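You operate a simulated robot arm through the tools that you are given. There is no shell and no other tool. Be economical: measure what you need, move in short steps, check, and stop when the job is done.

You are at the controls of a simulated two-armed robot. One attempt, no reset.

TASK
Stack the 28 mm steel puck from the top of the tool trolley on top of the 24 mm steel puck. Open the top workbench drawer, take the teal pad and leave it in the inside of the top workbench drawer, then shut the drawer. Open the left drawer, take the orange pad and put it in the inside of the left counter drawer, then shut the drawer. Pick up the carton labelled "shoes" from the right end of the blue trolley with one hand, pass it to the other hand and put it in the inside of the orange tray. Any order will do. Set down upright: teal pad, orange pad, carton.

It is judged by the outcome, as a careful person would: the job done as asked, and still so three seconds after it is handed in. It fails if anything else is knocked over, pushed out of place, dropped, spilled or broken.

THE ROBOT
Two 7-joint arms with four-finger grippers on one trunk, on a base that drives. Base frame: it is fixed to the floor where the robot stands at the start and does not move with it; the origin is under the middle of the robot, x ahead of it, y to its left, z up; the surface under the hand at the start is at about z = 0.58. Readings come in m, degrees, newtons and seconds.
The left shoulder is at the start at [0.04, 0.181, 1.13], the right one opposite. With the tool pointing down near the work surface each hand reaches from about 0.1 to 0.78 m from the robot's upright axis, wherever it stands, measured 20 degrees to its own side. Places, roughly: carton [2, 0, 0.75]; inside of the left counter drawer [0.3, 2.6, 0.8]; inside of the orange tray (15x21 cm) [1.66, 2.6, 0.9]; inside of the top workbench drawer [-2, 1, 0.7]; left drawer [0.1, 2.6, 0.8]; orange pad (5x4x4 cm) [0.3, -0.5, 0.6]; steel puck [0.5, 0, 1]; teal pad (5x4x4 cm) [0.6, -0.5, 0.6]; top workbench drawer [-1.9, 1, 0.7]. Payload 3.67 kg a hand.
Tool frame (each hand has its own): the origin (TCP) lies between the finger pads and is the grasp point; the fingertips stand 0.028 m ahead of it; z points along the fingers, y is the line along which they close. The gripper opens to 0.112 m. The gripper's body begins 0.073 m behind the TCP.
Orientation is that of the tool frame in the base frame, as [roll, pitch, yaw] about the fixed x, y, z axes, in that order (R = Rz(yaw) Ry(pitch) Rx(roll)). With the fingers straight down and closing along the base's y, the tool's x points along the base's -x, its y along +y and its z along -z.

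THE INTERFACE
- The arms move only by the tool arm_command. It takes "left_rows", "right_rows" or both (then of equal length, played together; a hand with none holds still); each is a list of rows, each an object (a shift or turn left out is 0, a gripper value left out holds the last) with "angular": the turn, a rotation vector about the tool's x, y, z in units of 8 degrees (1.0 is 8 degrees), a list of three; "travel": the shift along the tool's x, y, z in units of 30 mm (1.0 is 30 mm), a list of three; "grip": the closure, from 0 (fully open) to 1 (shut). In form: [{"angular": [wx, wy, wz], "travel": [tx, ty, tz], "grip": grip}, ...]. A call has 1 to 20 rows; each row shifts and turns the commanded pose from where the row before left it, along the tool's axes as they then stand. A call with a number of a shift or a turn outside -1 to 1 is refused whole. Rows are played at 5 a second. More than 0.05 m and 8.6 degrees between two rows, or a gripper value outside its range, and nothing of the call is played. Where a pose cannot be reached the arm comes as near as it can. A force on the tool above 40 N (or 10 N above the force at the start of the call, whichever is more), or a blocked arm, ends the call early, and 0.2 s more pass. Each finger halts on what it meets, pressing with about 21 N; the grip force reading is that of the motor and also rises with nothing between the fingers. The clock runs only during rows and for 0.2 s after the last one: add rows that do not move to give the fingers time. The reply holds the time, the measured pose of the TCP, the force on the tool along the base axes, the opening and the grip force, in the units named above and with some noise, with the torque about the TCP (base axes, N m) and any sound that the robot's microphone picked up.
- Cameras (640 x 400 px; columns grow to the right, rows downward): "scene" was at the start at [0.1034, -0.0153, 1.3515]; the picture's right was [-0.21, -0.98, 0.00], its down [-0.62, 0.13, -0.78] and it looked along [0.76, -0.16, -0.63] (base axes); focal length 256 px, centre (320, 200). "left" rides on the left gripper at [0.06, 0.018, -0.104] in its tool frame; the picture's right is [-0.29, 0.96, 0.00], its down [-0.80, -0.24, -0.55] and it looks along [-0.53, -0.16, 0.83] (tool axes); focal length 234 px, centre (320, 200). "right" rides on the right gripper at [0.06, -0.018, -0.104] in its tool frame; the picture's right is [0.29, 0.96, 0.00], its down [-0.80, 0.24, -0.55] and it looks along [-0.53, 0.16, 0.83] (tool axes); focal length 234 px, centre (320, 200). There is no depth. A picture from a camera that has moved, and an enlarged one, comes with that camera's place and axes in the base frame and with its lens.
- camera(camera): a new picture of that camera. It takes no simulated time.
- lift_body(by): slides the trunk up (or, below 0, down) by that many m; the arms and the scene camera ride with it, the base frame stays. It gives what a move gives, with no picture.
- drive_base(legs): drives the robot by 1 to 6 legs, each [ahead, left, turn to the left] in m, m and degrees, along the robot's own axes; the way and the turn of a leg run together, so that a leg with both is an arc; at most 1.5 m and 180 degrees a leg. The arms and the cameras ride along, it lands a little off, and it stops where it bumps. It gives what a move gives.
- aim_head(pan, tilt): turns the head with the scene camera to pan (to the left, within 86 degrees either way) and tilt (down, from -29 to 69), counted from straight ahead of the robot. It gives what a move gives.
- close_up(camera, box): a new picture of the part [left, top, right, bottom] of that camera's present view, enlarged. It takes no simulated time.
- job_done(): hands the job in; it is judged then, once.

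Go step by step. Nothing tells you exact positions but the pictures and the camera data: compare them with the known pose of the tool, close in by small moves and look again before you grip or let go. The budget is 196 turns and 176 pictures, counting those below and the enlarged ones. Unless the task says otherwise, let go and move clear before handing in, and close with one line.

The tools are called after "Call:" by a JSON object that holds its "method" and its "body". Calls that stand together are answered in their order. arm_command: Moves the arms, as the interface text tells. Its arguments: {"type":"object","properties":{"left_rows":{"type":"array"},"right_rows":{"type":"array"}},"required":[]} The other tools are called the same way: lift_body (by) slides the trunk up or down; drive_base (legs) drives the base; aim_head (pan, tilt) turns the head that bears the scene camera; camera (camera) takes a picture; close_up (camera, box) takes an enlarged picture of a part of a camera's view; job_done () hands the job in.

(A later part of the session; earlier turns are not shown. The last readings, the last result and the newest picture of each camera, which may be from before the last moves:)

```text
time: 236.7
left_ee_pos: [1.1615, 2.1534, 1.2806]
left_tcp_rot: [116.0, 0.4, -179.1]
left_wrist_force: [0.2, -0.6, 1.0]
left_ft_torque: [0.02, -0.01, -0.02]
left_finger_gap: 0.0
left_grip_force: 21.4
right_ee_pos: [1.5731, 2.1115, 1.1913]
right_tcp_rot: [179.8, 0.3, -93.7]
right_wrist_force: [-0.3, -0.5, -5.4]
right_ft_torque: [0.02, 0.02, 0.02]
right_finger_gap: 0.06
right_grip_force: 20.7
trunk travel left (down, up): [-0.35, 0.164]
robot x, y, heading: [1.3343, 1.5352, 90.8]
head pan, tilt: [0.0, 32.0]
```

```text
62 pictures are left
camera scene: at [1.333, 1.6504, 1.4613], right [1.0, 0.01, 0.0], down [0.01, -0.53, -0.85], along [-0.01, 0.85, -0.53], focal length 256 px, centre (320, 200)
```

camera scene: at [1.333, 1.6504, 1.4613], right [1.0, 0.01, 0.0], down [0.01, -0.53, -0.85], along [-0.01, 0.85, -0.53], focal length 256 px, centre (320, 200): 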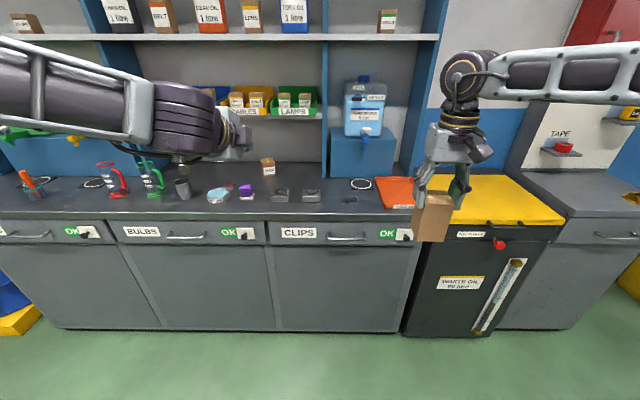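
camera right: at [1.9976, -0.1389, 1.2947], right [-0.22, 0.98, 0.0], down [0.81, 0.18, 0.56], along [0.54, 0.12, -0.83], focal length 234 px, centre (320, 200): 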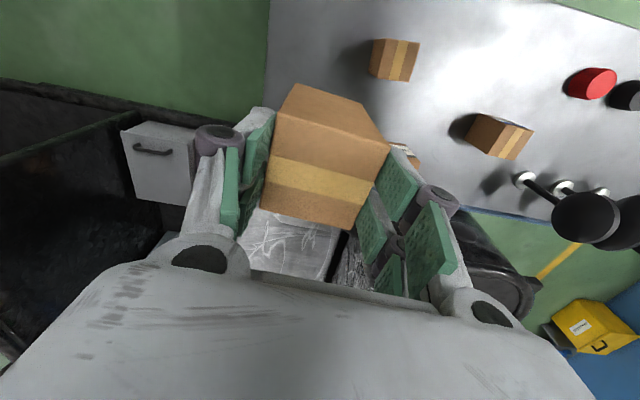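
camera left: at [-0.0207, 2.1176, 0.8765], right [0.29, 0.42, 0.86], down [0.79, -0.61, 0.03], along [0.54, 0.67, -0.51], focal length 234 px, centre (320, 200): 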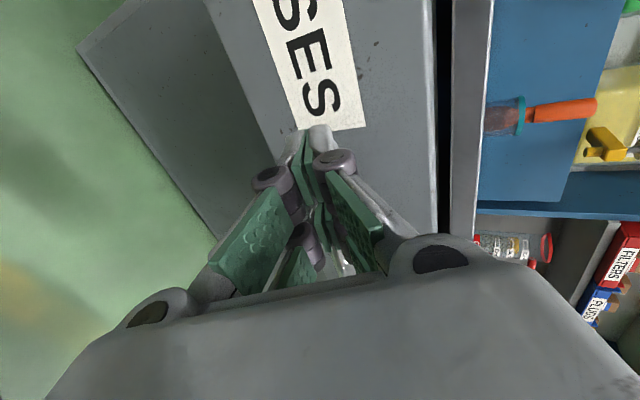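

The orange tray is on the counter's right end. For the hand-over I'll roll the left hand 90° so it points forward and closes sideways on the carton's lower part, after lowering the trunk a bit.

Call:
{"method": "lift_body", "body": {"by": -0.1}}

Call:
{"method": "arm_command", "body": {"left_rows": [{"angular": [0, 0, 0.94], "grip": 0}, {"angular": [0, 0, 0.94]}, {"angular": [0, 0, 0.94]}, {"angular": [0, 0, 0.94]}, {"angular": [0, 0, 0.94]}, {"angular": [0, 0, 0.94]}, {"angular": [0, 0, 0.94]}, {"angular": [0, 0, 0.94]}, {"angular": [0, 0, 0.94]}, {"angular": [0, 0, 0.94]}, {"angular": [0, 0, 0.94]}, {"angular": [0, 0, 0.94]}, {}, {}]}}

Call:
{"method": "camera", "body": {"camera": "scene"}}

Call:
{"method": "camera", "body": {"camera": "left"}}

```text
time: 238.1
left_ee_pos: [1.1603, 2.1528, 1.1826]
left_tcp_rot: [116.1, 0.4, -179.2]
left_wrist_force: [0.4, 0.6, 0.3]
left_ft_torque: [-0.02, 0.01, -0.02]
left_finger_gap: 0.0002
left_grip_force: 20.9
right_ee_pos: [1.5721, 2.1112, 1.0928]
right_tcp_rot: [179.9, 0.3, -93.7]
right_wrist_force: [0.5, 0.4, -4.6]
right_ft_torque: [-0.02, -0.01, 0.0]
right_finger_gap: 0.0596
right_grip_force: 21.3
trunk travel left (down, up): [-0.25, 0.264]
robot x, y, heading: [1.3341, 1.5372, 90.9]
head pan, tilt: [0.0, 32.0]
```

```text
time: 241.1
left_ee_pos: [1.2821, 2.0323, 0.9889]
left_tcp_rot: [161.8, -62.6, 103.5]
left_wrist_force: [0.2, 0.1, -0.5]
left_ft_torque: [0.01, 0.02, 0.0]
left_finger_gap: 0.112
left_grip_force: 0.0
left hand out of reach, approached as far as the arm can: row 1, 2, 3, 4, 5, 6, 7, 8, 9, 10, 11, 12
right_ee_pos: [1.5722, 2.1124, 1.0927]
right_tcp_rot: [179.8, 0.2, -93.6]
right_wrist_force: [0.7, 0.3, -6.1]
right_ft_torque: [-0.06, -0.03, 0.02]
right_finger_gap: 0.0598
right_grip_force: 20.8
trunk travel left (down, up): [-0.25, 0.264]
robot x, y, heading: [1.3353, 1.5358, 90.9]
head pan, tilt: [0.0, 32.0]
```

```text
61 pictures are left
camera scene: at [1.3332, 1.6502, 1.3624], right [1.0, 0.01, 0.0], down [0.01, -0.53, -0.85], along [-0.01, 0.85, -0.53], focal length 256 px, centre (320, 200)
```

scene: 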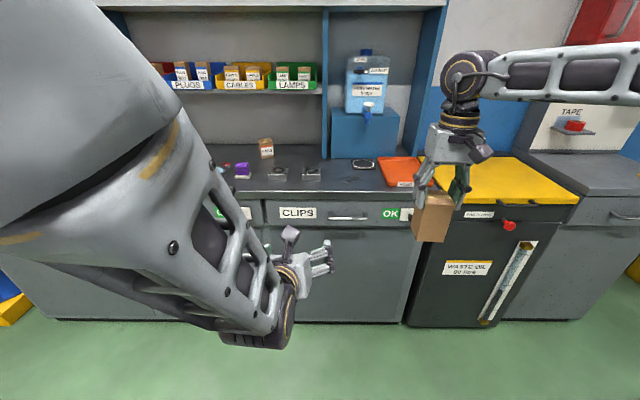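

```text
60 pictures are left
camera left: at [1.2842, 1.9646, 1.0908], right [0.98, -0.18, -0.12], down [-0.21, -0.84, -0.5], along [-0.01, 0.51, -0.86], focal length 234 px, centre (320, 200)
```

left: 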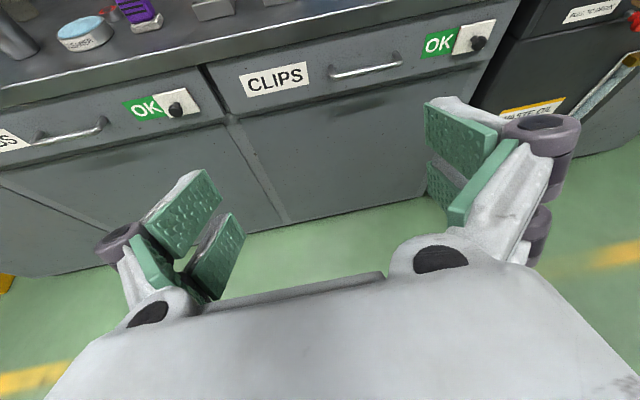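

The left hand is near the wanted orientation. I'll fine-tune it and move forward a bit.

Call:
{"method": "arm_command", "body": {"left_rows": [{"travel": [0, -0.3, 0.5], "angular": [0, 0, 0]}, {"travel": [0, -0.3, 0.6], "angular": [0, 0, 0]}, {"travel": [0.3, 0, 0.6], "angular": [0.38, 0.04, 0.38]}, {"travel": [0.3, 0, 0], "angular": [0.38, 0.04, 0.38]}, {}, {}]}}

Call:
{"method": "camera", "body": {"camera": "left"}}

Call:
{"method": "camera", "body": {"camera": "scene"}}

```text
time: 242.5
left_ee_pos: [1.2824, 2.0343, 0.9886]
left_tcp_rot: [161.8, -62.4, 103.7]
left_wrist_force: [0.0, -0.6, 0.2]
left_ft_torque: [-0.01, -0.03, 0.04]
left_finger_gap: 0.1119
left_grip_force: 0.1
left hand out of reach, approached as far as the arm can: row 1, 2, 3, 4
right_ee_pos: [1.5728, 2.1112, 1.092]
right_tcp_rot: [179.8, 0.1, -93.6]
right_wrist_force: [-0.1, -0.2, -4.9]
right_ft_torque: [-0.05, -0.05, -0.01]
right_finger_gap: 0.0598
right_grip_force: 21.6
trunk travel left (down, up): [-0.25, 0.264]
robot x, y, heading: [1.3362, 1.5373, 90.8]
head pan, tilt: [0.0, 32.0]
```

```text
59 pictures are left
camera left: at [1.2839, 1.9649, 1.0906], right [0.98, -0.17, -0.12], down [-0.21, -0.84, -0.5], along [-0.01, 0.51, -0.86], focal length 234 px, centre (320, 200)
```

left: 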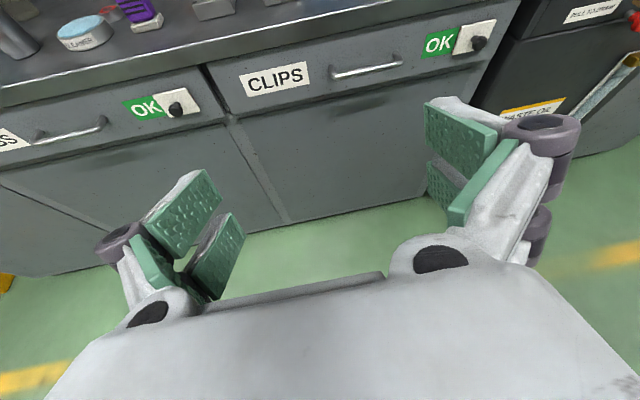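

```text
58 pictures are left
camera scene: at [1.3331, 1.6503, 1.3624], right [1.0, 0.01, 0.0], down [0.01, -0.53, -0.85], along [-0.01, 0.85, -0.53], focal length 256 px, centre (320, 200)
```

scene: 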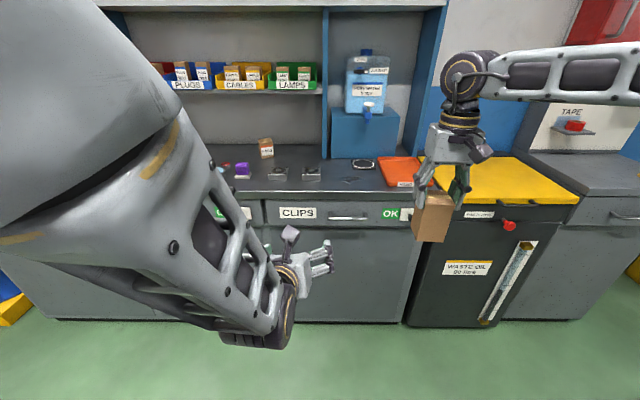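

That roll direction hits a joint limit. I'll roll the other way (−180° total) to the natural wrist configuration.

Call:
{"method": "arm_command", "body": {"left_rows": [{"angular": [0, 0, -1]}, {"angular": [0, 0, -1]}, {"angular": [0, 0, -1]}, {"angular": [0, 0, -1]}, {"angular": [0, 0, -1]}, {"angular": [0, 0, -1]}, {"angular": [0, 0, -1]}, {"angular": [0, 0, -1]}, {"angular": [0, 0, -1]}, {"angular": [0, 0, -1]}, {"angular": [0, 0, -1]}, {"angular": [0, 0, -1]}, {"angular": [0, 0, -1]}, {"angular": [0, 0, -1]}, {"angular": [0, 0, -1]}, {"angular": [0, 0, -1]}, {"angular": [0, 0, -1]}, {"angular": [0, 0, -1]}, {"angular": [0, 0, -1]}, {"angular": [0, 0, -1]}]}}

Call:
{"method": "camera", "body": {"camera": "scene"}}

Call:
{"method": "close_up", "body": {"camera": "scene", "box": [330, 100, 490, 220]}}

```text
time: 246.7
left_ee_pos: [1.278, 2.0297, 0.9752]
left_tcp_rot: [153.3, 60.1, -125.9]
left_wrist_force: [-0.1, 0.2, 0.2]
left_ft_torque: [0.0, 0.0, -0.02]
left_finger_gap: 0.112
left_grip_force: 0.0
right_ee_pos: [1.5725, 2.1124, 1.092]
right_tcp_rot: [179.9, 0.2, -93.6]
right_wrist_force: [0.6, 0.2, -6.0]
right_ft_torque: [-0.03, -0.01, 0.02]
right_finger_gap: 0.0597
right_grip_force: 21.6
trunk travel left (down, up): [-0.25, 0.264]
robot x, y, heading: [1.3331, 1.5413, 90.9]
head pan, tilt: [0.0, 32.0]
```

```text
57 pictures are left
camera scene: at [1.3325, 1.6506, 1.3623], right [1.0, 0.01, 0.0], down [0.01, -0.53, -0.85], along [-0.01, 0.85, -0.53], focal length 256 px, centre (320, 200)
```

scene: 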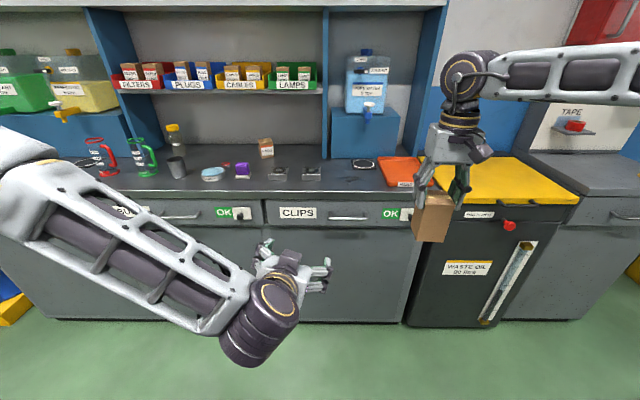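

```text
3.33 times, centred on (410, 160) of scene
camera zoom: at [1.3325, 1.6506, 1.3623], right [1.0, 0.01, 0.0], down [0.01, -0.53, -0.85], along [-0.01, 0.85, -0.53], focal length 853 px, centre (20, 333)
```

zoom: 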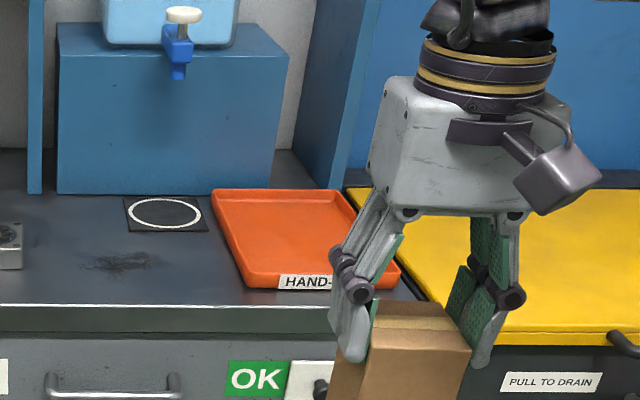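

The tray is shallow, about x 1.57–1.74, y 2.46–2.71. Now I'll finish the left hand's orientation (pointing forward, 30° down, closing sideways) and put it at the pre-grasp pose.

Call:
{"method": "arm_command", "body": {"left_rows": [{"angular": [-0.09, 0.235, -0.955]}, {"angular": [-0.09, 0.235, -0.955]}, {"travel": [-0.85, -0.48, -0.16]}, {"travel": [-0.85, -0.48, -0.16]}, {"travel": [-0.85, -0.48, -0.16]}, {"travel": [-0.85, -0.48, -0.16]}, {"travel": [-0.85, -0.48, -0.16]}, {}]}}

Call:
{"method": "camera", "body": {"camera": "scene"}}

```text
time: 248.5
left_ee_pos: [1.3538, 2.0683, 1.0995]
left_tcp_rot: [179.3, 60.0, -94.3]
left_wrist_force: [0.7, 0.1, -0.2]
left_ft_torque: [0.03, -0.02, 0.01]
left_finger_gap: 0.112
left_grip_force: 0.0
right_ee_pos: [1.5724, 2.1117, 1.0935]
right_tcp_rot: [179.8, 0.2, -93.7]
right_wrist_force: [0.4, -0.2, -5.5]
right_ft_torque: [-0.03, 0.0, 0.01]
right_finger_gap: 0.06
right_grip_force: 20.6
trunk travel left (down, up): [-0.25, 0.264]
robot x, y, heading: [1.3339, 1.5374, 90.9]
head pan, tilt: [0.0, 32.0]
```

```text
55 pictures are left
camera scene: at [1.3327, 1.6503, 1.3624], right [1.0, 0.01, 0.0], down [0.01, -0.53, -0.85], along [-0.01, 0.85, -0.53], focal length 256 px, centre (320, 200)
```

scene: 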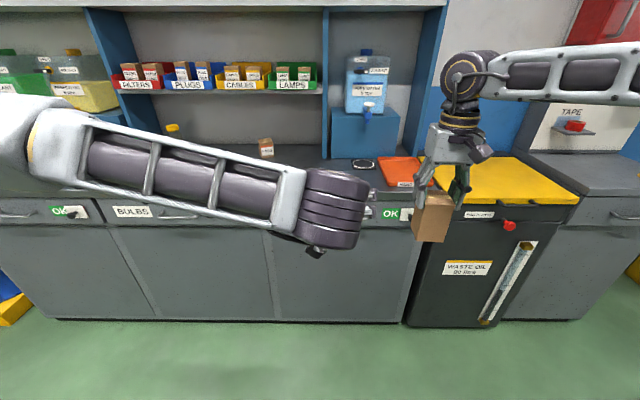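

The pre-grasp pose is exact. Now I'll bring the carton in front of the left fingers.

Call:
{"method": "arm_command", "body": {"right_rows": [{"travel": [-0.9, 0, 0]}, {"travel": [-0.92, 0, 0]}, {"travel": [0, 0.9, 0]}, {"travel": [0, 0.9, 0]}, {"travel": [0, 0.9, 0]}, {"travel": [0, 0.9, 0]}, {"travel": [0, 0.9, 0]}, {"travel": [0, 0.9, 0]}, {}]}}

Call:
{"method": "camera", "body": {"camera": "scene"}}

Call:
{"method": "camera", "body": {"camera": "left"}}

```text
time: 250.5
left_ee_pos: [1.3551, 2.069, 1.0976]
left_tcp_rot: [179.4, 60.0, -94.3]
left_wrist_force: [-0.3, -0.1, -0.1]
left_ft_torque: [-0.04, -0.01, -0.02]
left_finger_gap: 0.1121
left_grip_force: 0.0
right_ee_pos: [1.4564, 2.1346, 1.0854]
right_tcp_rot: [179.8, 0.2, -93.6]
right_wrist_force: [0.6, 0.0, -5.6]
right_ft_torque: [-0.03, -0.03, -0.01]
right_finger_gap: 0.0598
right_grip_force: 20.6
right hand out of reach, approached as far as the arm can: row 6, 7, 8
trunk travel left (down, up): [-0.25, 0.264]
robot x, y, heading: [1.3382, 1.5369, 90.7]
head pan, tilt: [0.0, 32.0]
```

```text
54 pictures are left
camera scene: at [1.3331, 1.6502, 1.3624], right [1.0, 0.01, 0.0], down [0.01, -0.53, -0.85], along [-0.01, 0.85, -0.53], focal length 256 px, centre (320, 200)
```

scene: 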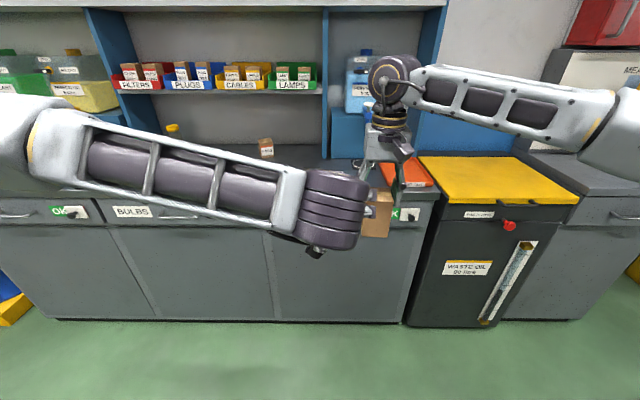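

```text
53 pictures are left
camera left: at [1.3288, 1.9478, 1.1], right [-0.94, 0.21, 0.25], down [0.24, -0.1, 0.97], along [0.22, 0.97, 0.04], focal length 234 px, centre (320, 200)
```

left: 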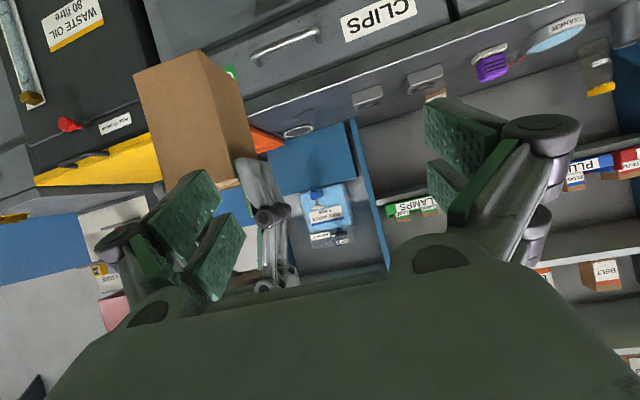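

The right arm is at its inward limit, so I'll shift the left hand over to the carton instead, backing off first.

Call:
{"method": "arm_command", "body": {"left_rows": [{"travel": [0.85, 0, -0.7]}, {"travel": [0, -0.8, 0]}, {"travel": [0, -0.8, 0]}, {"travel": [0, -0.8, 0]}, {"travel": [0, -0.8, 0]}, {}, {}]}}

Call:
{"method": "camera", "body": {"camera": "left"}}

Call:
{"method": "camera", "body": {"camera": "scene"}}

```text
time: 252.1
left_ee_pos: [1.4479, 2.031, 1.0852]
left_tcp_rot: [179.2, 60.0, -94.3]
left_wrist_force: [0.0, 0.6, -0.1]
left_ft_torque: [0.0, 0.07, -0.03]
left_finger_gap: 0.1121
left_grip_force: 0.1
right_ee_pos: [1.4561, 2.135, 1.0849]
right_tcp_rot: [179.8, 0.2, -93.6]
right_wrist_force: [0.1, 0.2, -5.9]
right_ft_torque: [-0.04, 0.04, -0.02]
right_finger_gap: 0.0598
right_grip_force: 21.1
trunk travel left (down, up): [-0.25, 0.264]
robot x, y, heading: [1.337, 1.536, 91.0]
head pan, tilt: [0.0, 32.0]
```

```text
52 pictures are left
camera left: at [1.423, 1.9106, 1.0863], right [-0.94, 0.21, 0.26], down [0.24, -0.1, 0.97], along [0.22, 0.97, 0.04], focal length 234 px, centre (320, 200)
```

left: 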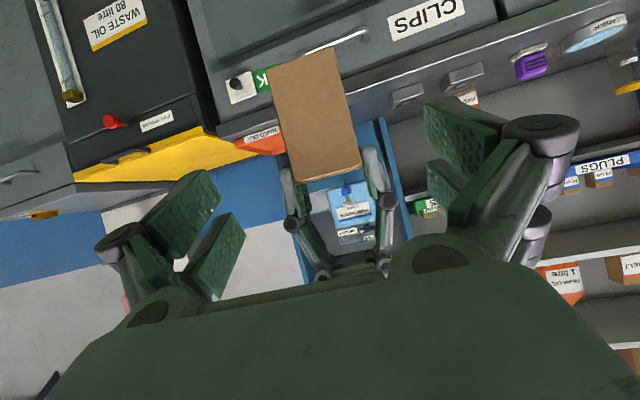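

```text
51 pictures are left
camera scene: at [1.3334, 1.6505, 1.3624], right [1.0, 0.01, 0.0], down [0.01, -0.53, -0.85], along [-0.01, 0.85, -0.53], focal length 256 px, centre (320, 200)
```

scene: 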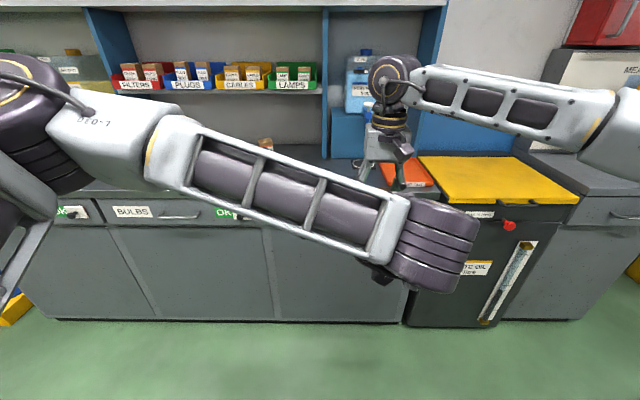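

The carton is 10 cm tall and well lined up. I'll slide the left fingers around its lower half, stopping partway to check.

Call:
{"method": "arm_command", "body": {"left_rows": [{"travel": [0.36, -0.02, 0]}, {"travel": [0, 0, 0.9]}, {"travel": [0, 0, 0.9]}, {"travel": [0, 0, 0.9]}, {}]}}

Call:
{"method": "camera", "body": {"camera": "left"}}

Call:
{"method": "camera", "body": {"camera": "right"}}

```text
time: 253.3
left_ee_pos: [1.4515, 2.0956, 1.0348]
left_tcp_rot: [179.4, 60.1, -94.4]
left_wrist_force: [-0.9, -0.9, -0.6]
left_ft_torque: [-0.02, 0.01, -0.02]
left_finger_gap: 0.112
left_grip_force: 0.1
right_ee_pos: [1.4567, 2.136, 1.0851]
right_tcp_rot: [179.8, 0.3, -93.7]
right_wrist_force: [0.8, -0.8, -4.6]
right_ft_torque: [-0.02, -0.01, 0.04]
right_finger_gap: 0.0598
right_grip_force: 21.2
trunk travel left (down, up): [-0.25, 0.264]
robot x, y, heading: [1.3349, 1.5338, 90.9]
head pan, tilt: [0.0, 32.0]
```

```text
50 pictures are left
camera left: at [1.427, 1.9753, 1.0364], right [-0.94, 0.21, 0.25], down [0.24, -0.1, 0.97], along [0.22, 0.97, 0.04], focal length 234 px, centre (320, 200)
```

left: 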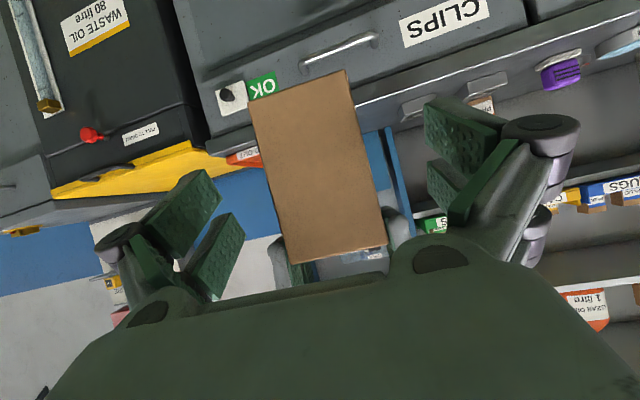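

```text
49 pictures are left
camera right: at [1.4704, 2.0741, 1.1887], right [-0.97, -0.23, 0.0], down [-0.19, 0.81, 0.56], along [-0.13, 0.54, -0.83], focal length 234 px, centre (320, 200)
```

right: 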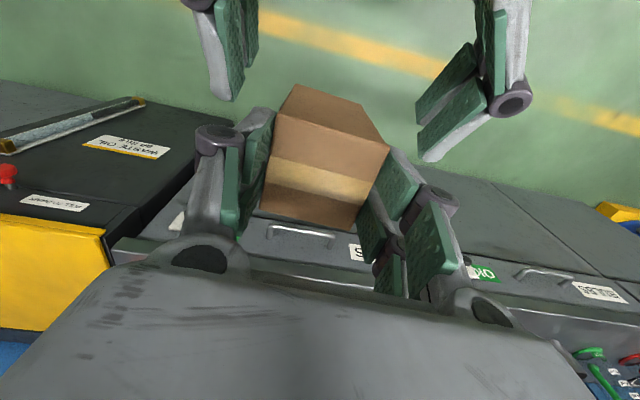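

The fingers straddle the carton evenly. I'll finish the approach and close the left gripper.

Call:
{"method": "arm_command", "body": {"left_rows": [{"travel": [0, -0.05, 0.65]}, {"travel": [0, 0, 0.65]}, {}]}}

Call:
{"method": "camera", "body": {"camera": "right"}}

```text
time: 254.1
left_ee_pos: [1.4561, 2.1286, 1.0168]
left_tcp_rot: [179.3, 60.1, -94.4]
left_wrist_force: [-1.1, -0.7, -1.0]
left_ft_torque: [0.01, 0.0, -0.03]
left_finger_gap: 0.1119
left_grip_force: 0.0
right_ee_pos: [1.456, 2.1352, 1.0853]
right_tcp_rot: [179.8, 0.3, -93.6]
right_wrist_force: [0.6, -1.2, -4.7]
right_ft_torque: [0.0, 0.01, -0.04]
right_finger_gap: 0.0596
right_grip_force: 21.0
trunk travel left (down, up): [-0.25, 0.264]
robot x, y, heading: [1.3357, 1.5388, 90.8]
head pan, tilt: [0.0, 32.0]
```

```text
48 pictures are left
camera right: at [1.4705, 2.0743, 1.1886], right [-0.97, -0.23, 0.0], down [-0.19, 0.81, 0.56], along [-0.13, 0.54, -0.83], focal length 234 px, centre (320, 200)
```

right: 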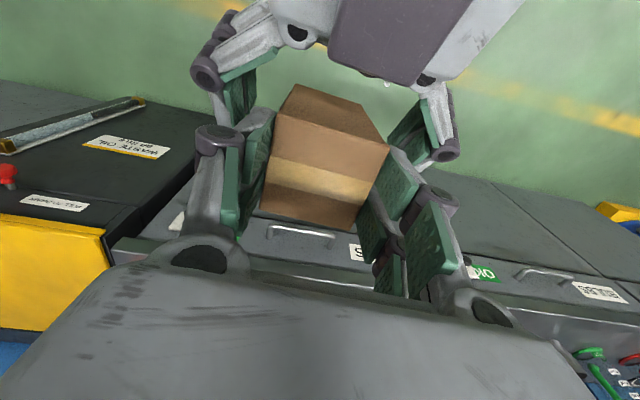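

Close the left gripper.

Call:
{"method": "arm_command", "body": {"left_rows": [{"grip": 0.4}, {"grip": 1}, {"grip": 1}, {"grip": 1}, {"grip": 1}]}}

Call:
{"method": "camera", "body": {"camera": "right"}}

```text
time: 255.3
left_ee_pos: [1.4553, 2.1291, 1.0146]
left_tcp_rot: [179.4, 60.0, -94.2]
left_wrist_force: [4.1, -0.3, 0.4]
left_ft_torque: [-0.04, -0.24, 0.03]
left_finger_gap: 0.0601
left_grip_force: 20.8
right_ee_pos: [1.4565, 2.1356, 1.0849]
right_tcp_rot: [179.7, 0.3, -93.6]
right_wrist_force: [-3.5, 1.0, -5.8]
right_ft_torque: [0.06, 0.5, -0.09]
right_finger_gap: 0.0597
right_grip_force: 20.5
trunk travel left (down, up): [-0.25, 0.264]
robot x, y, heading: [1.3351, 1.5353, 90.5]
head pan, tilt: [0.0, 32.0]
```

```text
47 pictures are left
camera right: at [1.4703, 2.0745, 1.1885], right [-0.97, -0.23, 0.0], down [-0.19, 0.81, 0.56], along [-0.13, 0.54, -0.83], focal length 234 px, centre (320, 200)
```

right: 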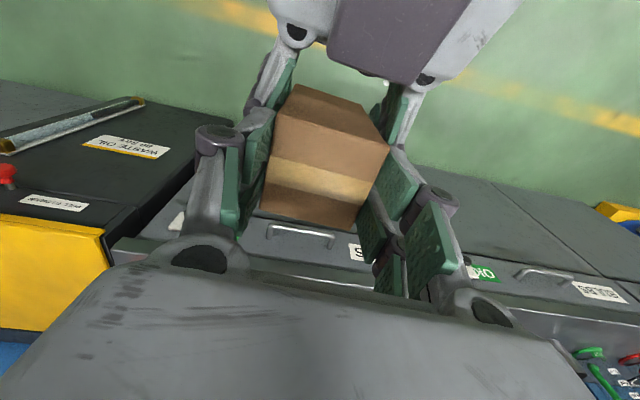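

Both hands hold the carton. Now the right hand opens and lifts away.

Call:
{"method": "arm_command", "body": {"right_rows": [{"grip": 0.35}, {"grip": 0.2}, {"grip": 0.2}, {"travel": [0, 0, -0.5]}, {"travel": [0, 0, -0.8]}, {"travel": [0, 0, -0.8]}, {"travel": [0, 0, -0.8]}, {"travel": [0, 0, -0.8]}, {"travel": [0, -0.8, 0]}, {"travel": [0, -0.8, 0]}, {"travel": [0, -0.8, 0]}, {"travel": [0, -0.8, 0]}, {"travel": [0, -0.8, 0]}, {"travel": [0, -0.8, 0]}, {"travel": [0, -0.8, 0]}, {}]}}

Call:
{"method": "camera", "body": {"camera": "scene"}}

Call:
{"method": "camera", "body": {"camera": "right"}}

Call:
{"method": "camera", "body": {"camera": "left"}}

```text
time: 258.7
left_ee_pos: [1.4547, 2.1285, 1.0154]
left_tcp_rot: [179.4, 60.0, -94.4]
left_wrist_force: [0.8, 0.7, 0.1]
left_ft_torque: [-0.05, 0.0, -0.04]
left_finger_gap: 0.0597
left_grip_force: 20.9
right_ee_pos: [1.6636, 2.1224, 1.1886]
right_tcp_rot: [179.8, 0.2, -93.6]
right_wrist_force: [-0.2, -0.2, 0.0]
right_ft_torque: [0.01, -0.04, -0.01]
right_finger_gap: 0.0894
right_grip_force: 0.0
right hand out of reach, approached as far as the arm can: row 5, 6, 7, 8
trunk travel left (down, up): [-0.25, 0.264]
robot x, y, heading: [1.3341, 1.5361, 90.8]
head pan, tilt: [0.0, 32.0]
```

```text
46 pictures are left
camera scene: at [1.3325, 1.6506, 1.3624], right [1.0, 0.01, 0.0], down [0.01, -0.53, -0.85], along [-0.01, 0.85, -0.53], focal length 256 px, centre (320, 200)
```

scene: 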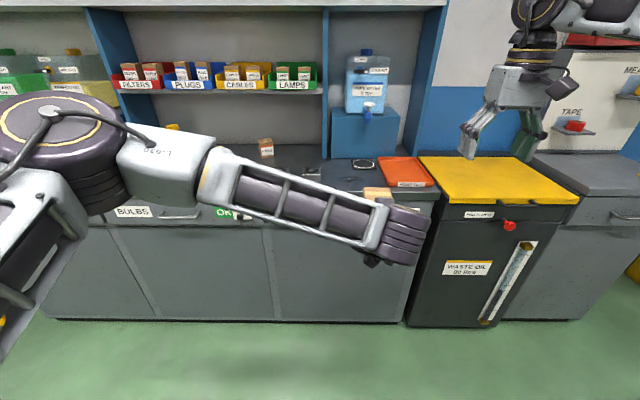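

```text
45 pictures are left
camera right: at [1.677, 2.0612, 1.2925], right [-0.97, -0.23, 0.0], down [-0.19, 0.81, 0.56], along [-0.13, 0.54, -0.83], focal length 234 px, centre (320, 200)
```

right: 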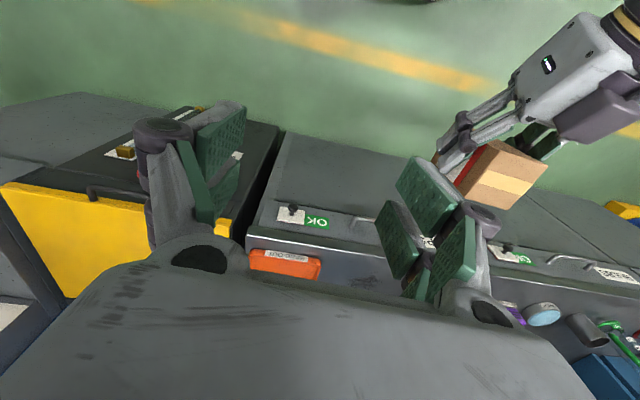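

```text
44 pictures are left
camera left: at [1.4295, 2.0093, 1.0166], right [-0.94, 0.21, 0.25], down [0.24, -0.1, 0.97], along [0.22, 0.97, 0.04], focal length 234 px, centre (320, 200)
```

left: 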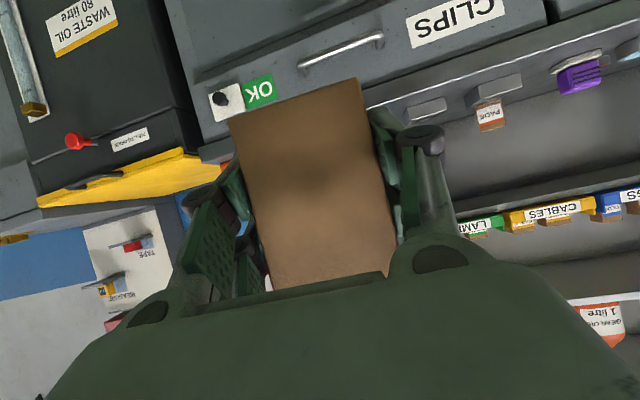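

The pass is complete: left holds the carton, and I see a label with a red stripe. I'll verify it, and retract the right hand.

Call:
{"method": "close_up", "body": {"camera": "right", "box": [400, 110, 580, 230]}}

Call:
{"method": "arm_command", "body": {"right_rows": [{"travel": [0.8, -0.5, 0]}, {"travel": [0.8, -0.5, 0]}, {"travel": [0.8, -0.5, 0]}, {"travel": [0.8, -0.5, 0]}, {}]}}

Call:
{"method": "camera", "body": {"camera": "right"}}

```text
3.33 times, centred on (490, 170) of right
camera zoom: at [1.677, 2.0612, 1.2925], right [-0.97, -0.23, 0.0], down [-0.19, 0.81, 0.56], along [-0.13, 0.54, -0.83], focal length 781 px, centre (-247, 300)
```

zoom: 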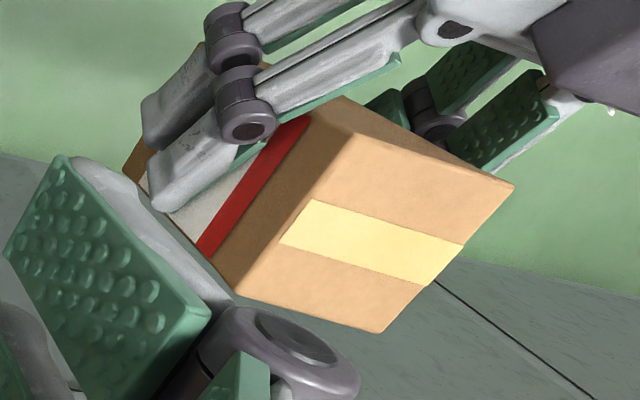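

```text
time: 259.9
left_ee_pos: [1.4547, 2.1297, 1.0147]
left_tcp_rot: [179.4, 60.0, -94.3]
left_wrist_force: [1.1, -0.2, -0.9]
left_ft_torque: [-0.1, -0.03, -0.03]
left_finger_gap: 0.06
left_grip_force: 21.1
right_ee_pos: [1.7162, 2.0242, 1.1883]
right_tcp_rot: [180.0, 0.3, -93.6]
right_wrist_force: [0.0, 0.0, 0.0]
right_ft_torque: [0.03, -0.02, -0.02]
right_finger_gap: 0.0894
right_grip_force: 0.1
trunk travel left (down, up): [-0.25, 0.264]
robot x, y, heading: [1.3335, 1.5366, 90.7]
head pan, tilt: [0.0, 32.0]
```

```text
42 pictures are left
camera right: at [1.7312, 1.9627, 1.2921], right [-0.97, -0.23, 0.0], down [-0.19, 0.81, 0.56], along [-0.13, 0.54, -0.83], focal length 234 px, centre (320, 200)
```

right: 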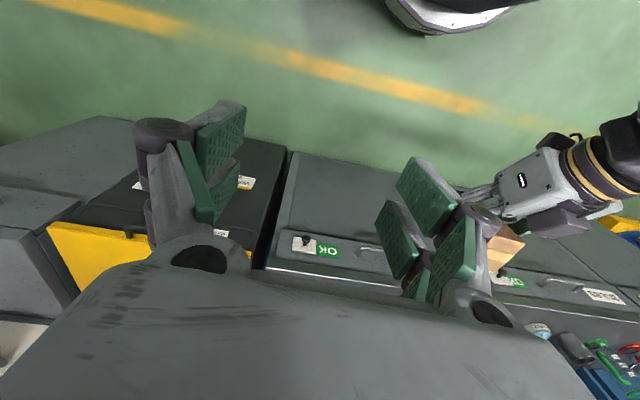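

By elimination (the others read HUB, HOSE, SPRING) this is the SHOES carton. I'll drive closer to the tray.

Call:
{"method": "drive_base", "body": {"legs": [[0.3, -0.2, -0.5]]}}

Call:
{"method": "camera", "body": {"camera": "scene"}}

Call:
{"method": "camera", "body": {"camera": "right"}}

```text
time: 262.2
left_ee_pos: [1.6506, 2.4305, 1.016]
left_tcp_rot: [179.3, 60.0, -94.2]
left_wrist_force: [0.2, 0.2, -5.2]
left_ft_torque: [-0.03, -0.02, -0.01]
left_finger_gap: 0.0598
left_grip_force: 21.0
right_ee_pos: [1.9127, 2.3251, 1.1887]
right_tcp_rot: [179.8, 0.1, -93.5]
right_wrist_force: [-0.2, 0.2, -0.2]
right_ft_torque: [-0.02, 0.0, -0.03]
right_finger_gap: 0.0899
right_grip_force: 0.1
trunk travel left (down, up): [-0.25, 0.264]
robot x, y, heading: [1.5281, 1.8371, 91.3]
head pan, tilt: [0.0, 32.0]
```

```text
41 pictures are left
camera scene: at [1.5297, 1.9521, 1.3624], right [1.0, 0.02, 0.0], down [0.01, -0.53, -0.85], along [-0.01, 0.85, -0.53], focal length 256 px, centre (320, 200)
```

scene: 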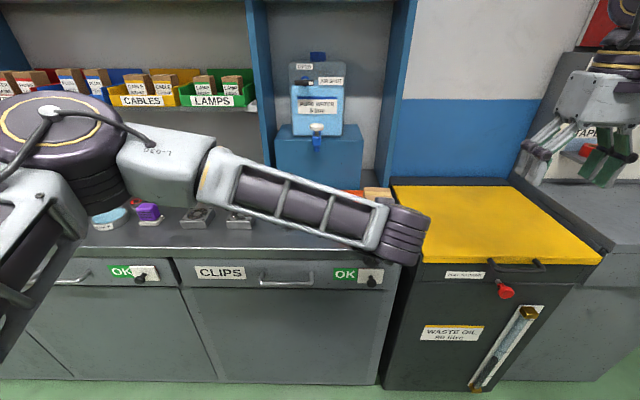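

```text
40 pictures are left
camera right: at [1.9273, 2.265, 1.2923], right [-0.97, -0.23, 0.0], down [-0.19, 0.81, 0.56], along [-0.13, 0.54, -0.83], focal length 234 px, centre (320, 200)
```

right: 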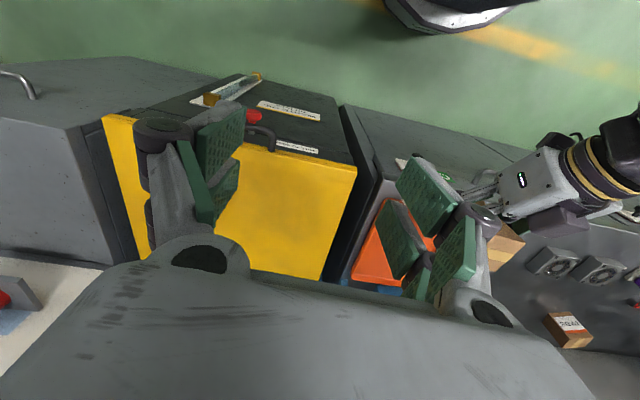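

I'll reposition the right hand so its camera sees the tray.

Call:
{"method": "arm_command", "body": {"right_rows": [{"travel": [-1, 0.5, 0], "angular": [0, 0, -0.7]}, {"travel": [-1, 0.5, 0], "angular": [0, 0, -0.7]}, {"travel": [-1, 0, 0], "angular": [0, 0, -0.7]}, {"angular": [0, 0, -0.7]}, {}]}}

Call:
{"method": "camera", "body": {"camera": "right"}}

```text
time: 263.4
left_ee_pos: [1.6506, 2.4307, 1.0164]
left_tcp_rot: [179.4, 60.1, -94.1]
left_wrist_force: [-0.4, 0.5, -5.3]
left_ft_torque: [0.0, 0.01, -0.04]
left_finger_gap: 0.0601
left_grip_force: 21.1
right_ee_pos: [1.8782, 2.4137, 1.1892]
right_tcp_rot: [-180.0, 0.3, -71.0]
right_wrist_force: [-1.2, -0.6, -0.5]
right_ft_torque: [-0.01, -0.01, -0.02]
right_finger_gap: 0.0896
right_grip_force: 0.0
trunk travel left (down, up): [-0.25, 0.264]
robot x, y, heading: [1.5318, 1.8366, 90.9]
head pan, tilt: [0.0, 32.0]
```

```text
39 pictures are left
camera right: at [1.9153, 2.3639, 1.2933], right [-0.81, -0.58, 0.0], down [-0.48, 0.67, 0.56], along [-0.33, 0.45, -0.83], focal length 234 px, centre (320, 200)
```

right: 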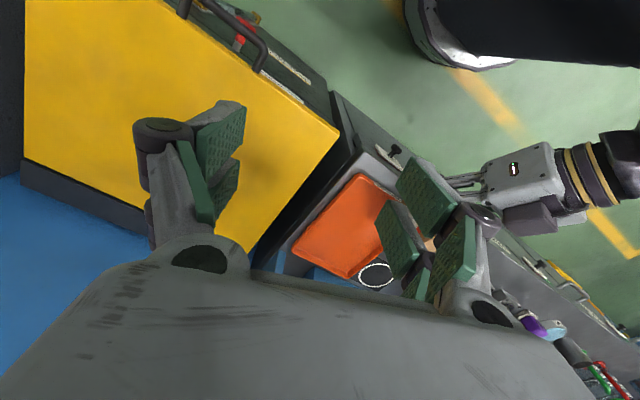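

The tray spans x 1.575–1.745, y 2.475–2.705. I'll extend the carton to centre about [1.66, 2.545] above it.

Call:
{"method": "arm_command", "body": {"left_rows": [{"travel": [-0.45, 0, 0.78]}, {"travel": [-0.45, 0, 0.78]}, {"travel": [-0.45, 0, 0.78]}, {"travel": [-0.45, 0, 0.78]}, {}]}}

Call:
{"method": "camera", "body": {"camera": "right"}}

Call:
{"method": "camera", "body": {"camera": "scene"}}

```text
time: 264.6
left_ee_pos: [1.6581, 2.5377, 1.0136]
left_tcp_rot: [179.3, 60.0, -94.1]
left_wrist_force: [-0.7, 0.0, -5.3]
left_ft_torque: [-0.04, 0.0, -0.01]
left_finger_gap: 0.0599
left_grip_force: 21.3
right_ee_pos: [1.8794, 2.4147, 1.1903]
right_tcp_rot: [179.9, 0.4, -70.9]
right_wrist_force: [-0.3, -0.3, 1.0]
right_ft_torque: [0.0, 0.04, 0.01]
right_finger_gap: 0.0897
right_grip_force: 0.1
trunk travel left (down, up): [-0.25, 0.264]
robot x, y, heading: [1.5326, 1.838, 91.0]
head pan, tilt: [0.0, 32.0]
```

```text
38 pictures are left
camera right: at [1.9154, 2.3635, 1.2933], right [-0.81, -0.58, 0.0], down [-0.48, 0.67, 0.56], along [-0.33, 0.45, -0.83], focal length 234 px, centre (320, 200)
```

right: 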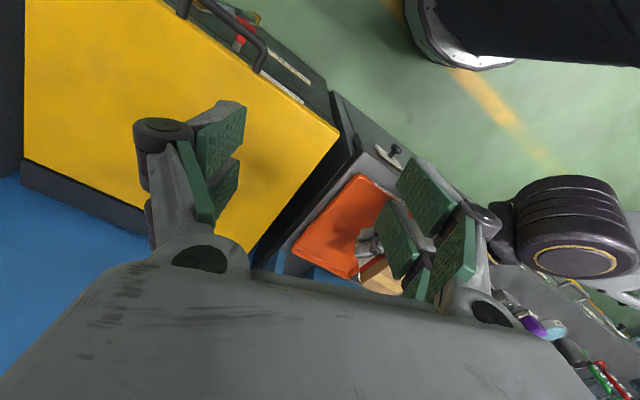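

```text
37 pictures are left
camera scene: at [1.5294, 1.9513, 1.3624], right [1.0, 0.02, 0.0], down [0.01, -0.53, -0.85], along [-0.01, 0.85, -0.53], focal length 256 px, centre (320, 200)
```

scene: 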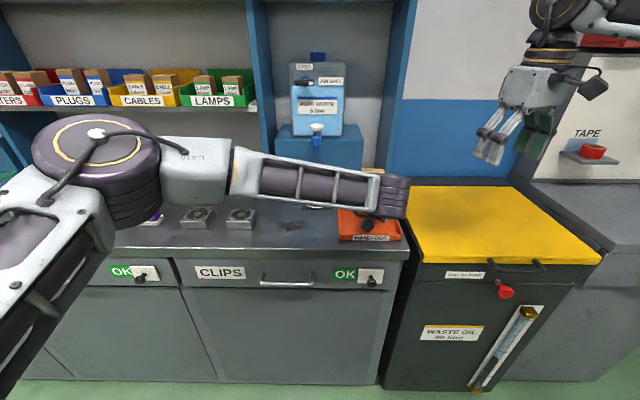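

Position is good by geometry. I'll lower 5 cm straight down and check.

Call:
{"method": "arm_command", "body": {"left_rows": [{"travel": [0.5, 0, 0.288]}, {"travel": [0.5, 0, 0.288]}, {"travel": [0.44, 0, 0.254]}, {}]}}

Call:
{"method": "camera", "body": {"camera": "left"}}

Call:
{"method": "close_up", "body": {"camera": "right", "box": [270, 150, 470, 310]}}

Call:
{"method": "close_up", "body": {"camera": "scene", "box": [300, 150, 440, 290]}}

```text
time: 265.6
left_ee_pos: [1.6576, 2.5391, 0.9649]
left_tcp_rot: [179.5, 59.9, -94.0]
left_wrist_force: [-0.5, 0.4, -5.0]
left_ft_torque: [-0.01, -0.03, 0.02]
left_finger_gap: 0.0601
left_grip_force: 21.2
right_ee_pos: [1.8789, 2.4153, 1.1887]
right_tcp_rot: [179.9, 0.3, -71.0]
right_wrist_force: [0.3, -0.2, 1.0]
right_ft_torque: [-0.02, 0.02, 0.0]
right_finger_gap: 0.0896
right_grip_force: 0.1
trunk travel left (down, up): [-0.25, 0.264]
robot x, y, heading: [1.5309, 1.8362, 90.9]
head pan, tilt: [0.0, 32.0]
```

```text
36 pictures are left
camera left: at [1.6317, 2.4179, 0.9667], right [-0.95, 0.2, 0.25], down [0.24, -0.1, 0.97], along [0.22, 0.97, 0.04], focal length 234 px, centre (320, 200)
```

left: 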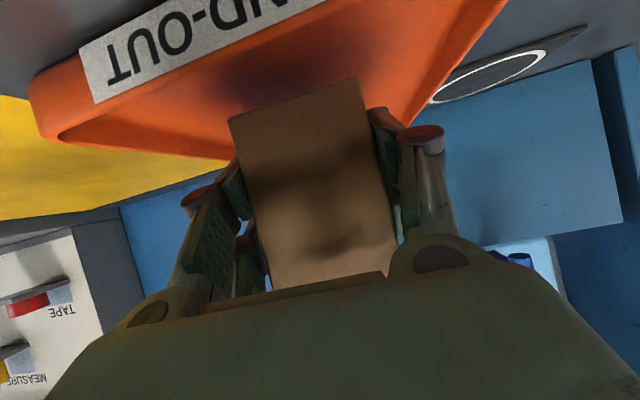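

```text
2.50 times, centred on (370, 230) of right
camera zoom: at [1.9156, 2.3639, 1.293], right [-0.81, -0.58, 0.0], down [-0.48, 0.67, 0.56], along [-0.33, 0.45, -0.83], focal length 585 px, centre (195, 125)
```

zoom: 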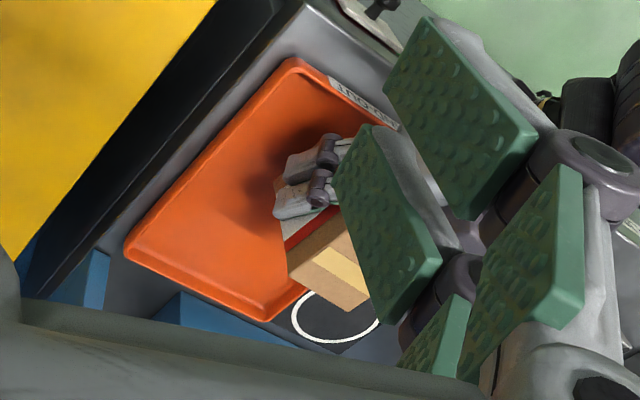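

```text
2.86 times, centred on (370, 220) of scene
camera zoom: at [1.5295, 1.9518, 1.3624], right [1.0, 0.02, 0.0], down [0.01, -0.53, -0.85], along [-0.01, 0.85, -0.53], focal length 732 px, centre (177, 143)
```

zoom: 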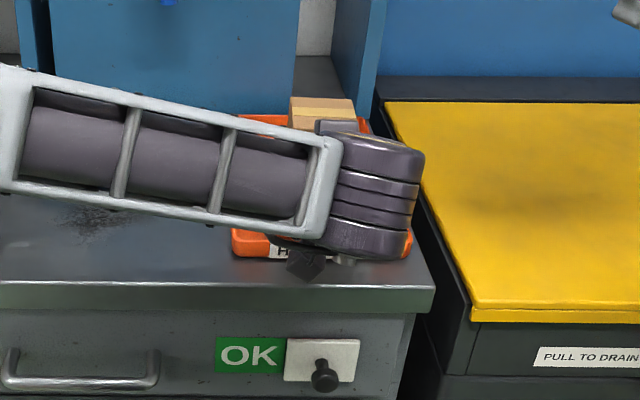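

The carton is inside the tray outline. I'll shift 15 mm further in and lower in small steps.

Call:
{"method": "arm_command", "body": {"left_rows": [{"travel": [-0.25, 0, 0.43]}, {"travel": [0.3, 0, 0.17]}, {"travel": [0.1, 0, 0.058]}, {}]}}

Call:
{"method": "arm_command", "body": {"left_rows": [{"travel": [0.07, 0, 0.04]}, {"travel": [0.05, 0, 0.03]}, {}]}}

Call:
{"method": "close_up", "body": {"camera": "right", "box": [270, 150, 470, 310]}}

Call:
{"method": "camera", "body": {"camera": "left"}}

```text
time: 266.6
left_ee_pos: [1.6575, 2.5544, 0.9532]
left_tcp_rot: [179.3, 60.0, -94.1]
left_wrist_force: [-0.4, -0.4, -4.4]
left_ft_torque: [-0.06, -0.01, 0.01]
left_finger_gap: 0.0596
left_grip_force: 20.2
right_ee_pos: [1.8792, 2.415, 1.1899]
right_tcp_rot: [179.9, 0.4, -71.0]
right_wrist_force: [-0.1, 1.0, 0.0]
right_ft_torque: [-0.04, 0.01, 0.02]
right_finger_gap: 0.09
right_grip_force: 0.1
trunk travel left (down, up): [-0.25, 0.264]
robot x, y, heading: [1.534, 1.8395, 91.1]
head pan, tilt: [0.0, 32.0]
```

```text
time: 267.4
left_ee_pos: [1.6568, 2.5547, 0.9472]
left_tcp_rot: [179.4, 60.0, -94.3]
left_wrist_force: [0.2, -0.2, -5.1]
left_ft_torque: [-0.03, 0.02, 0.03]
left_finger_gap: 0.0597
left_grip_force: 21.3
right_ee_pos: [1.8795, 2.4153, 1.1891]
right_tcp_rot: [179.9, 0.3, -70.9]
right_wrist_force: [-0.3, -0.9, 0.5]
right_ft_torque: [-0.01, 0.0, -0.01]
right_finger_gap: 0.0896
right_grip_force: 0.0
trunk travel left (down, up): [-0.25, 0.264]
robot x, y, heading: [1.5337, 1.8373, 91.1]
head pan, tilt: [0.0, 32.0]
```

```text
2.50 times, centred on (370, 230) of right
camera zoom: at [1.9156, 2.3641, 1.2929], right [-0.81, -0.58, 0.0], down [-0.48, 0.67, 0.56], along [-0.33, 0.45, -0.83], focal length 585 px, centre (195, 125)
```

zoom: 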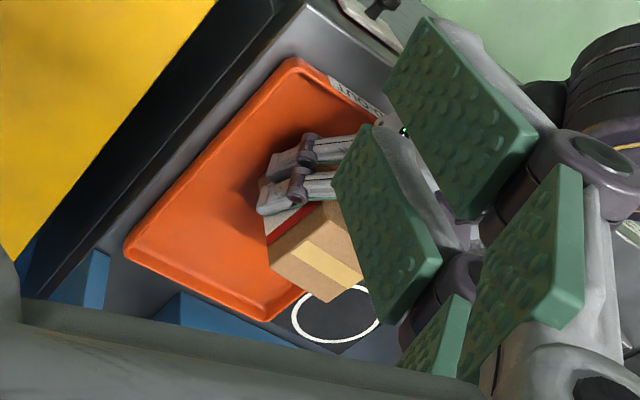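

```text
32 pictures are left
camera left: at [1.6328, 2.4338, 0.9488], right [-0.95, 0.2, 0.26], down [0.24, -0.1, 0.97], along [0.22, 0.97, 0.04], focal length 234 px, centre (320, 200)
```

left: 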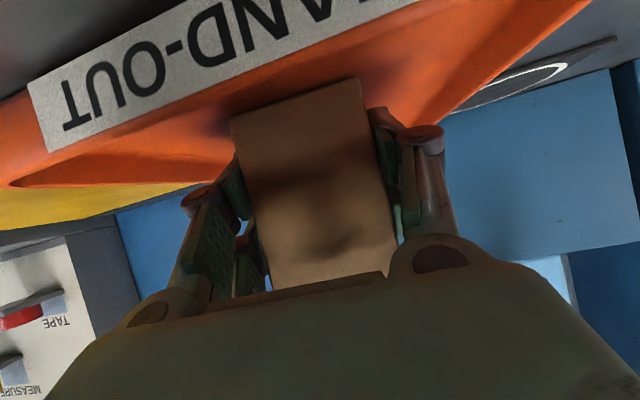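

Still hanging (−5 N load). I'll continue in 2 mm steps until the load lifts.

Call:
{"method": "arm_command", "body": {"left_rows": [{"travel": [0.07, 0, 0.04]}, {"travel": [0.06, 0, 0.035]}, {}]}}

Call:
{"method": "arm_command", "body": {"left_rows": [{"travel": [0.06, 0, 0.035]}, {}]}}

Call:
{"method": "arm_command", "body": {"left_rows": [{"travel": [0.06, 0, 0.035]}, {}]}}

```text
time: 268.2
left_ee_pos: [1.657, 2.5541, 0.9456]
left_tcp_rot: [179.6, 60.2, -94.0]
left_wrist_force: [3.1, 4.6, 10.2]
left_ft_torque: [-0.22, -0.58, 0.24]
left_finger_gap: 0.06
left_grip_force: 21.0
right_ee_pos: [1.8785, 2.4149, 1.1898]
right_tcp_rot: [180.0, 0.4, -71.1]
right_wrist_force: [0.6, 0.7, 0.9]
right_ft_torque: [0.02, -0.01, 0.03]
right_finger_gap: 0.0894
right_grip_force: 0.0
trunk travel left (down, up): [-0.25, 0.264]
robot x, y, heading: [1.5338, 1.8405, 90.8]
head pan, tilt: [0.0, 32.0]
```

```text
time: 268.8
left_ee_pos: [1.6579, 2.5534, 0.9444]
left_tcp_rot: [179.3, 60.3, -94.1]
left_wrist_force: [3.9, 6.0, 18.2]
left_ft_torque: [0.48, -0.43, 0.18]
left_finger_gap: 0.0598
left_grip_force: 20.9
right_ee_pos: [1.8793, 2.4144, 1.1908]
right_tcp_rot: [-180.0, 0.4, -71.0]
right_wrist_force: [0.1, -0.4, -0.8]
right_ft_torque: [0.0, 0.02, -0.02]
right_finger_gap: 0.0896
right_grip_force: 0.1
trunk travel left (down, up): [-0.25, 0.264]
robot x, y, heading: [1.5305, 1.8366, 90.9]
head pan, tilt: [0.0, 32.0]
```

```text
time: 269.4
left_ee_pos: [1.6561, 2.553, 0.9411]
left_tcp_rot: [179.4, 60.3, -94.2]
left_wrist_force: [3.8, 4.8, 18.9]
left_ft_torque: [0.48, -0.48, 0.14]
left_finger_gap: 0.0601
left_grip_force: 21.3
right_ee_pos: [1.8785, 2.4125, 1.1907]
right_tcp_rot: [-180.0, 0.4, -71.0]
right_wrist_force: [0.7, 0.2, 0.1]
right_ft_torque: [-0.03, 0.0, 0.01]
right_finger_gap: 0.0895
right_grip_force: 0.0
trunk travel left (down, up): [-0.25, 0.264]
robot x, y, heading: [1.5324, 1.8369, 91.0]
head pan, tilt: [0.0, 32.0]
```

The carton is seated on the tray floor. I'll relax slightly, open, and withdraw the left hand backward and up.

Call:
{"method": "arm_command", "body": {"left_rows": [{"travel": [-0.04, 0, -0.02]}, {"grip": 0.4}, {"grip": 0.2}, {"grip": 0.1}, {"travel": [0, 0, -0.5]}, {"travel": [0, 0, -0.8]}, {"travel": [0, 0, -0.8]}, {"travel": [0, 0, -0.8]}, {"travel": [0, 0, -0.8]}, {"travel": [-0.6, 0, -0.6]}, {"travel": [-0.6, 0, -0.6]}, {}]}}

Call:
{"method": "camera", "body": {"camera": "left"}}

Call:
{"method": "camera", "body": {"camera": "scene"}}

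Call:
{"method": "close_up", "body": {"camera": "right", "box": [270, 150, 470, 310]}}

```text
time: 272.0
left_ee_pos: [1.651, 2.4438, 1.044]
left_tcp_rot: [179.3, 60.1, -94.1]
left_wrist_force: [-0.4, 0.0, 0.0]
left_ft_torque: [-0.03, 0.02, 0.0]
left_finger_gap: 0.1007
left_grip_force: 0.1
right_ee_pos: [1.88, 2.4147, 1.1892]
right_tcp_rot: [179.9, 0.3, -71.0]
right_wrist_force: [0.2, -0.4, -0.2]
right_ft_torque: [0.01, 0.0, 0.01]
right_finger_gap: 0.0897
right_grip_force: 0.1
trunk travel left (down, up): [-0.25, 0.264]
robot x, y, heading: [1.528, 1.8382, 91.1]
head pan, tilt: [0.0, 32.0]
```

```text
31 pictures are left
camera left: at [1.6257, 2.3236, 1.0461], right [-0.95, 0.2, 0.26], down [0.24, -0.1, 0.97], along [0.22, 0.97, 0.04], focal length 234 px, centre (320, 200)
```

left: 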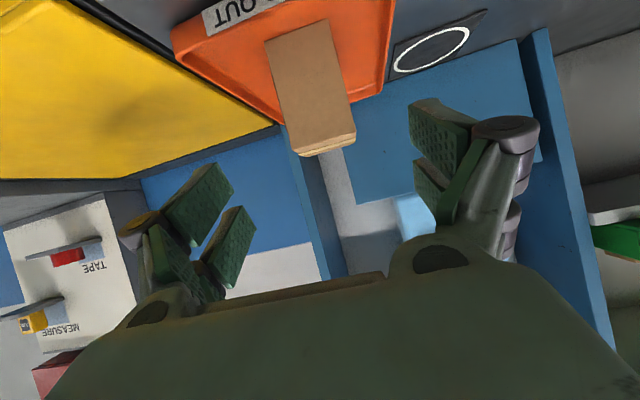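

```text
30 pictures are left
camera scene: at [1.5295, 1.9519, 1.3624], right [1.0, 0.02, 0.0], down [0.01, -0.53, -0.85], along [-0.01, 0.85, -0.53], focal length 256 px, centre (320, 200)
```

scene: 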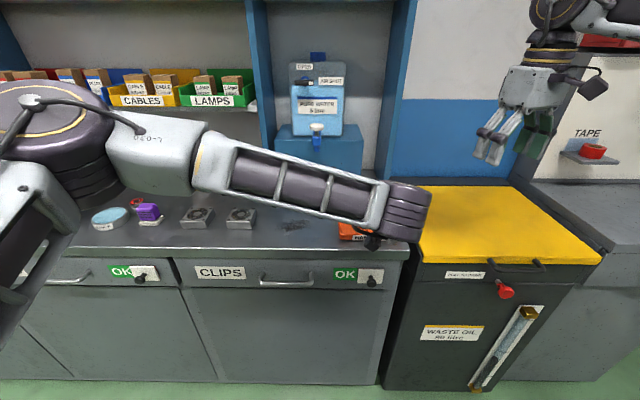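

```text
2.50 times, centred on (370, 230) of right
camera zoom: at [1.9155, 2.364, 1.293], right [-0.81, -0.58, 0.0], down [-0.48, 0.67, 0.56], along [-0.33, 0.45, -0.83], focal length 585 px, centre (195, 125)
```

zoom: 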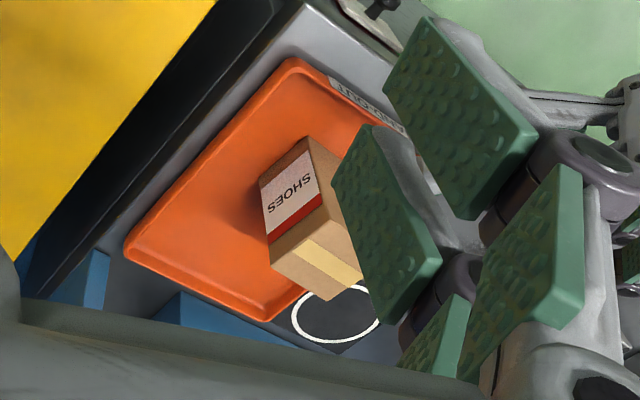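

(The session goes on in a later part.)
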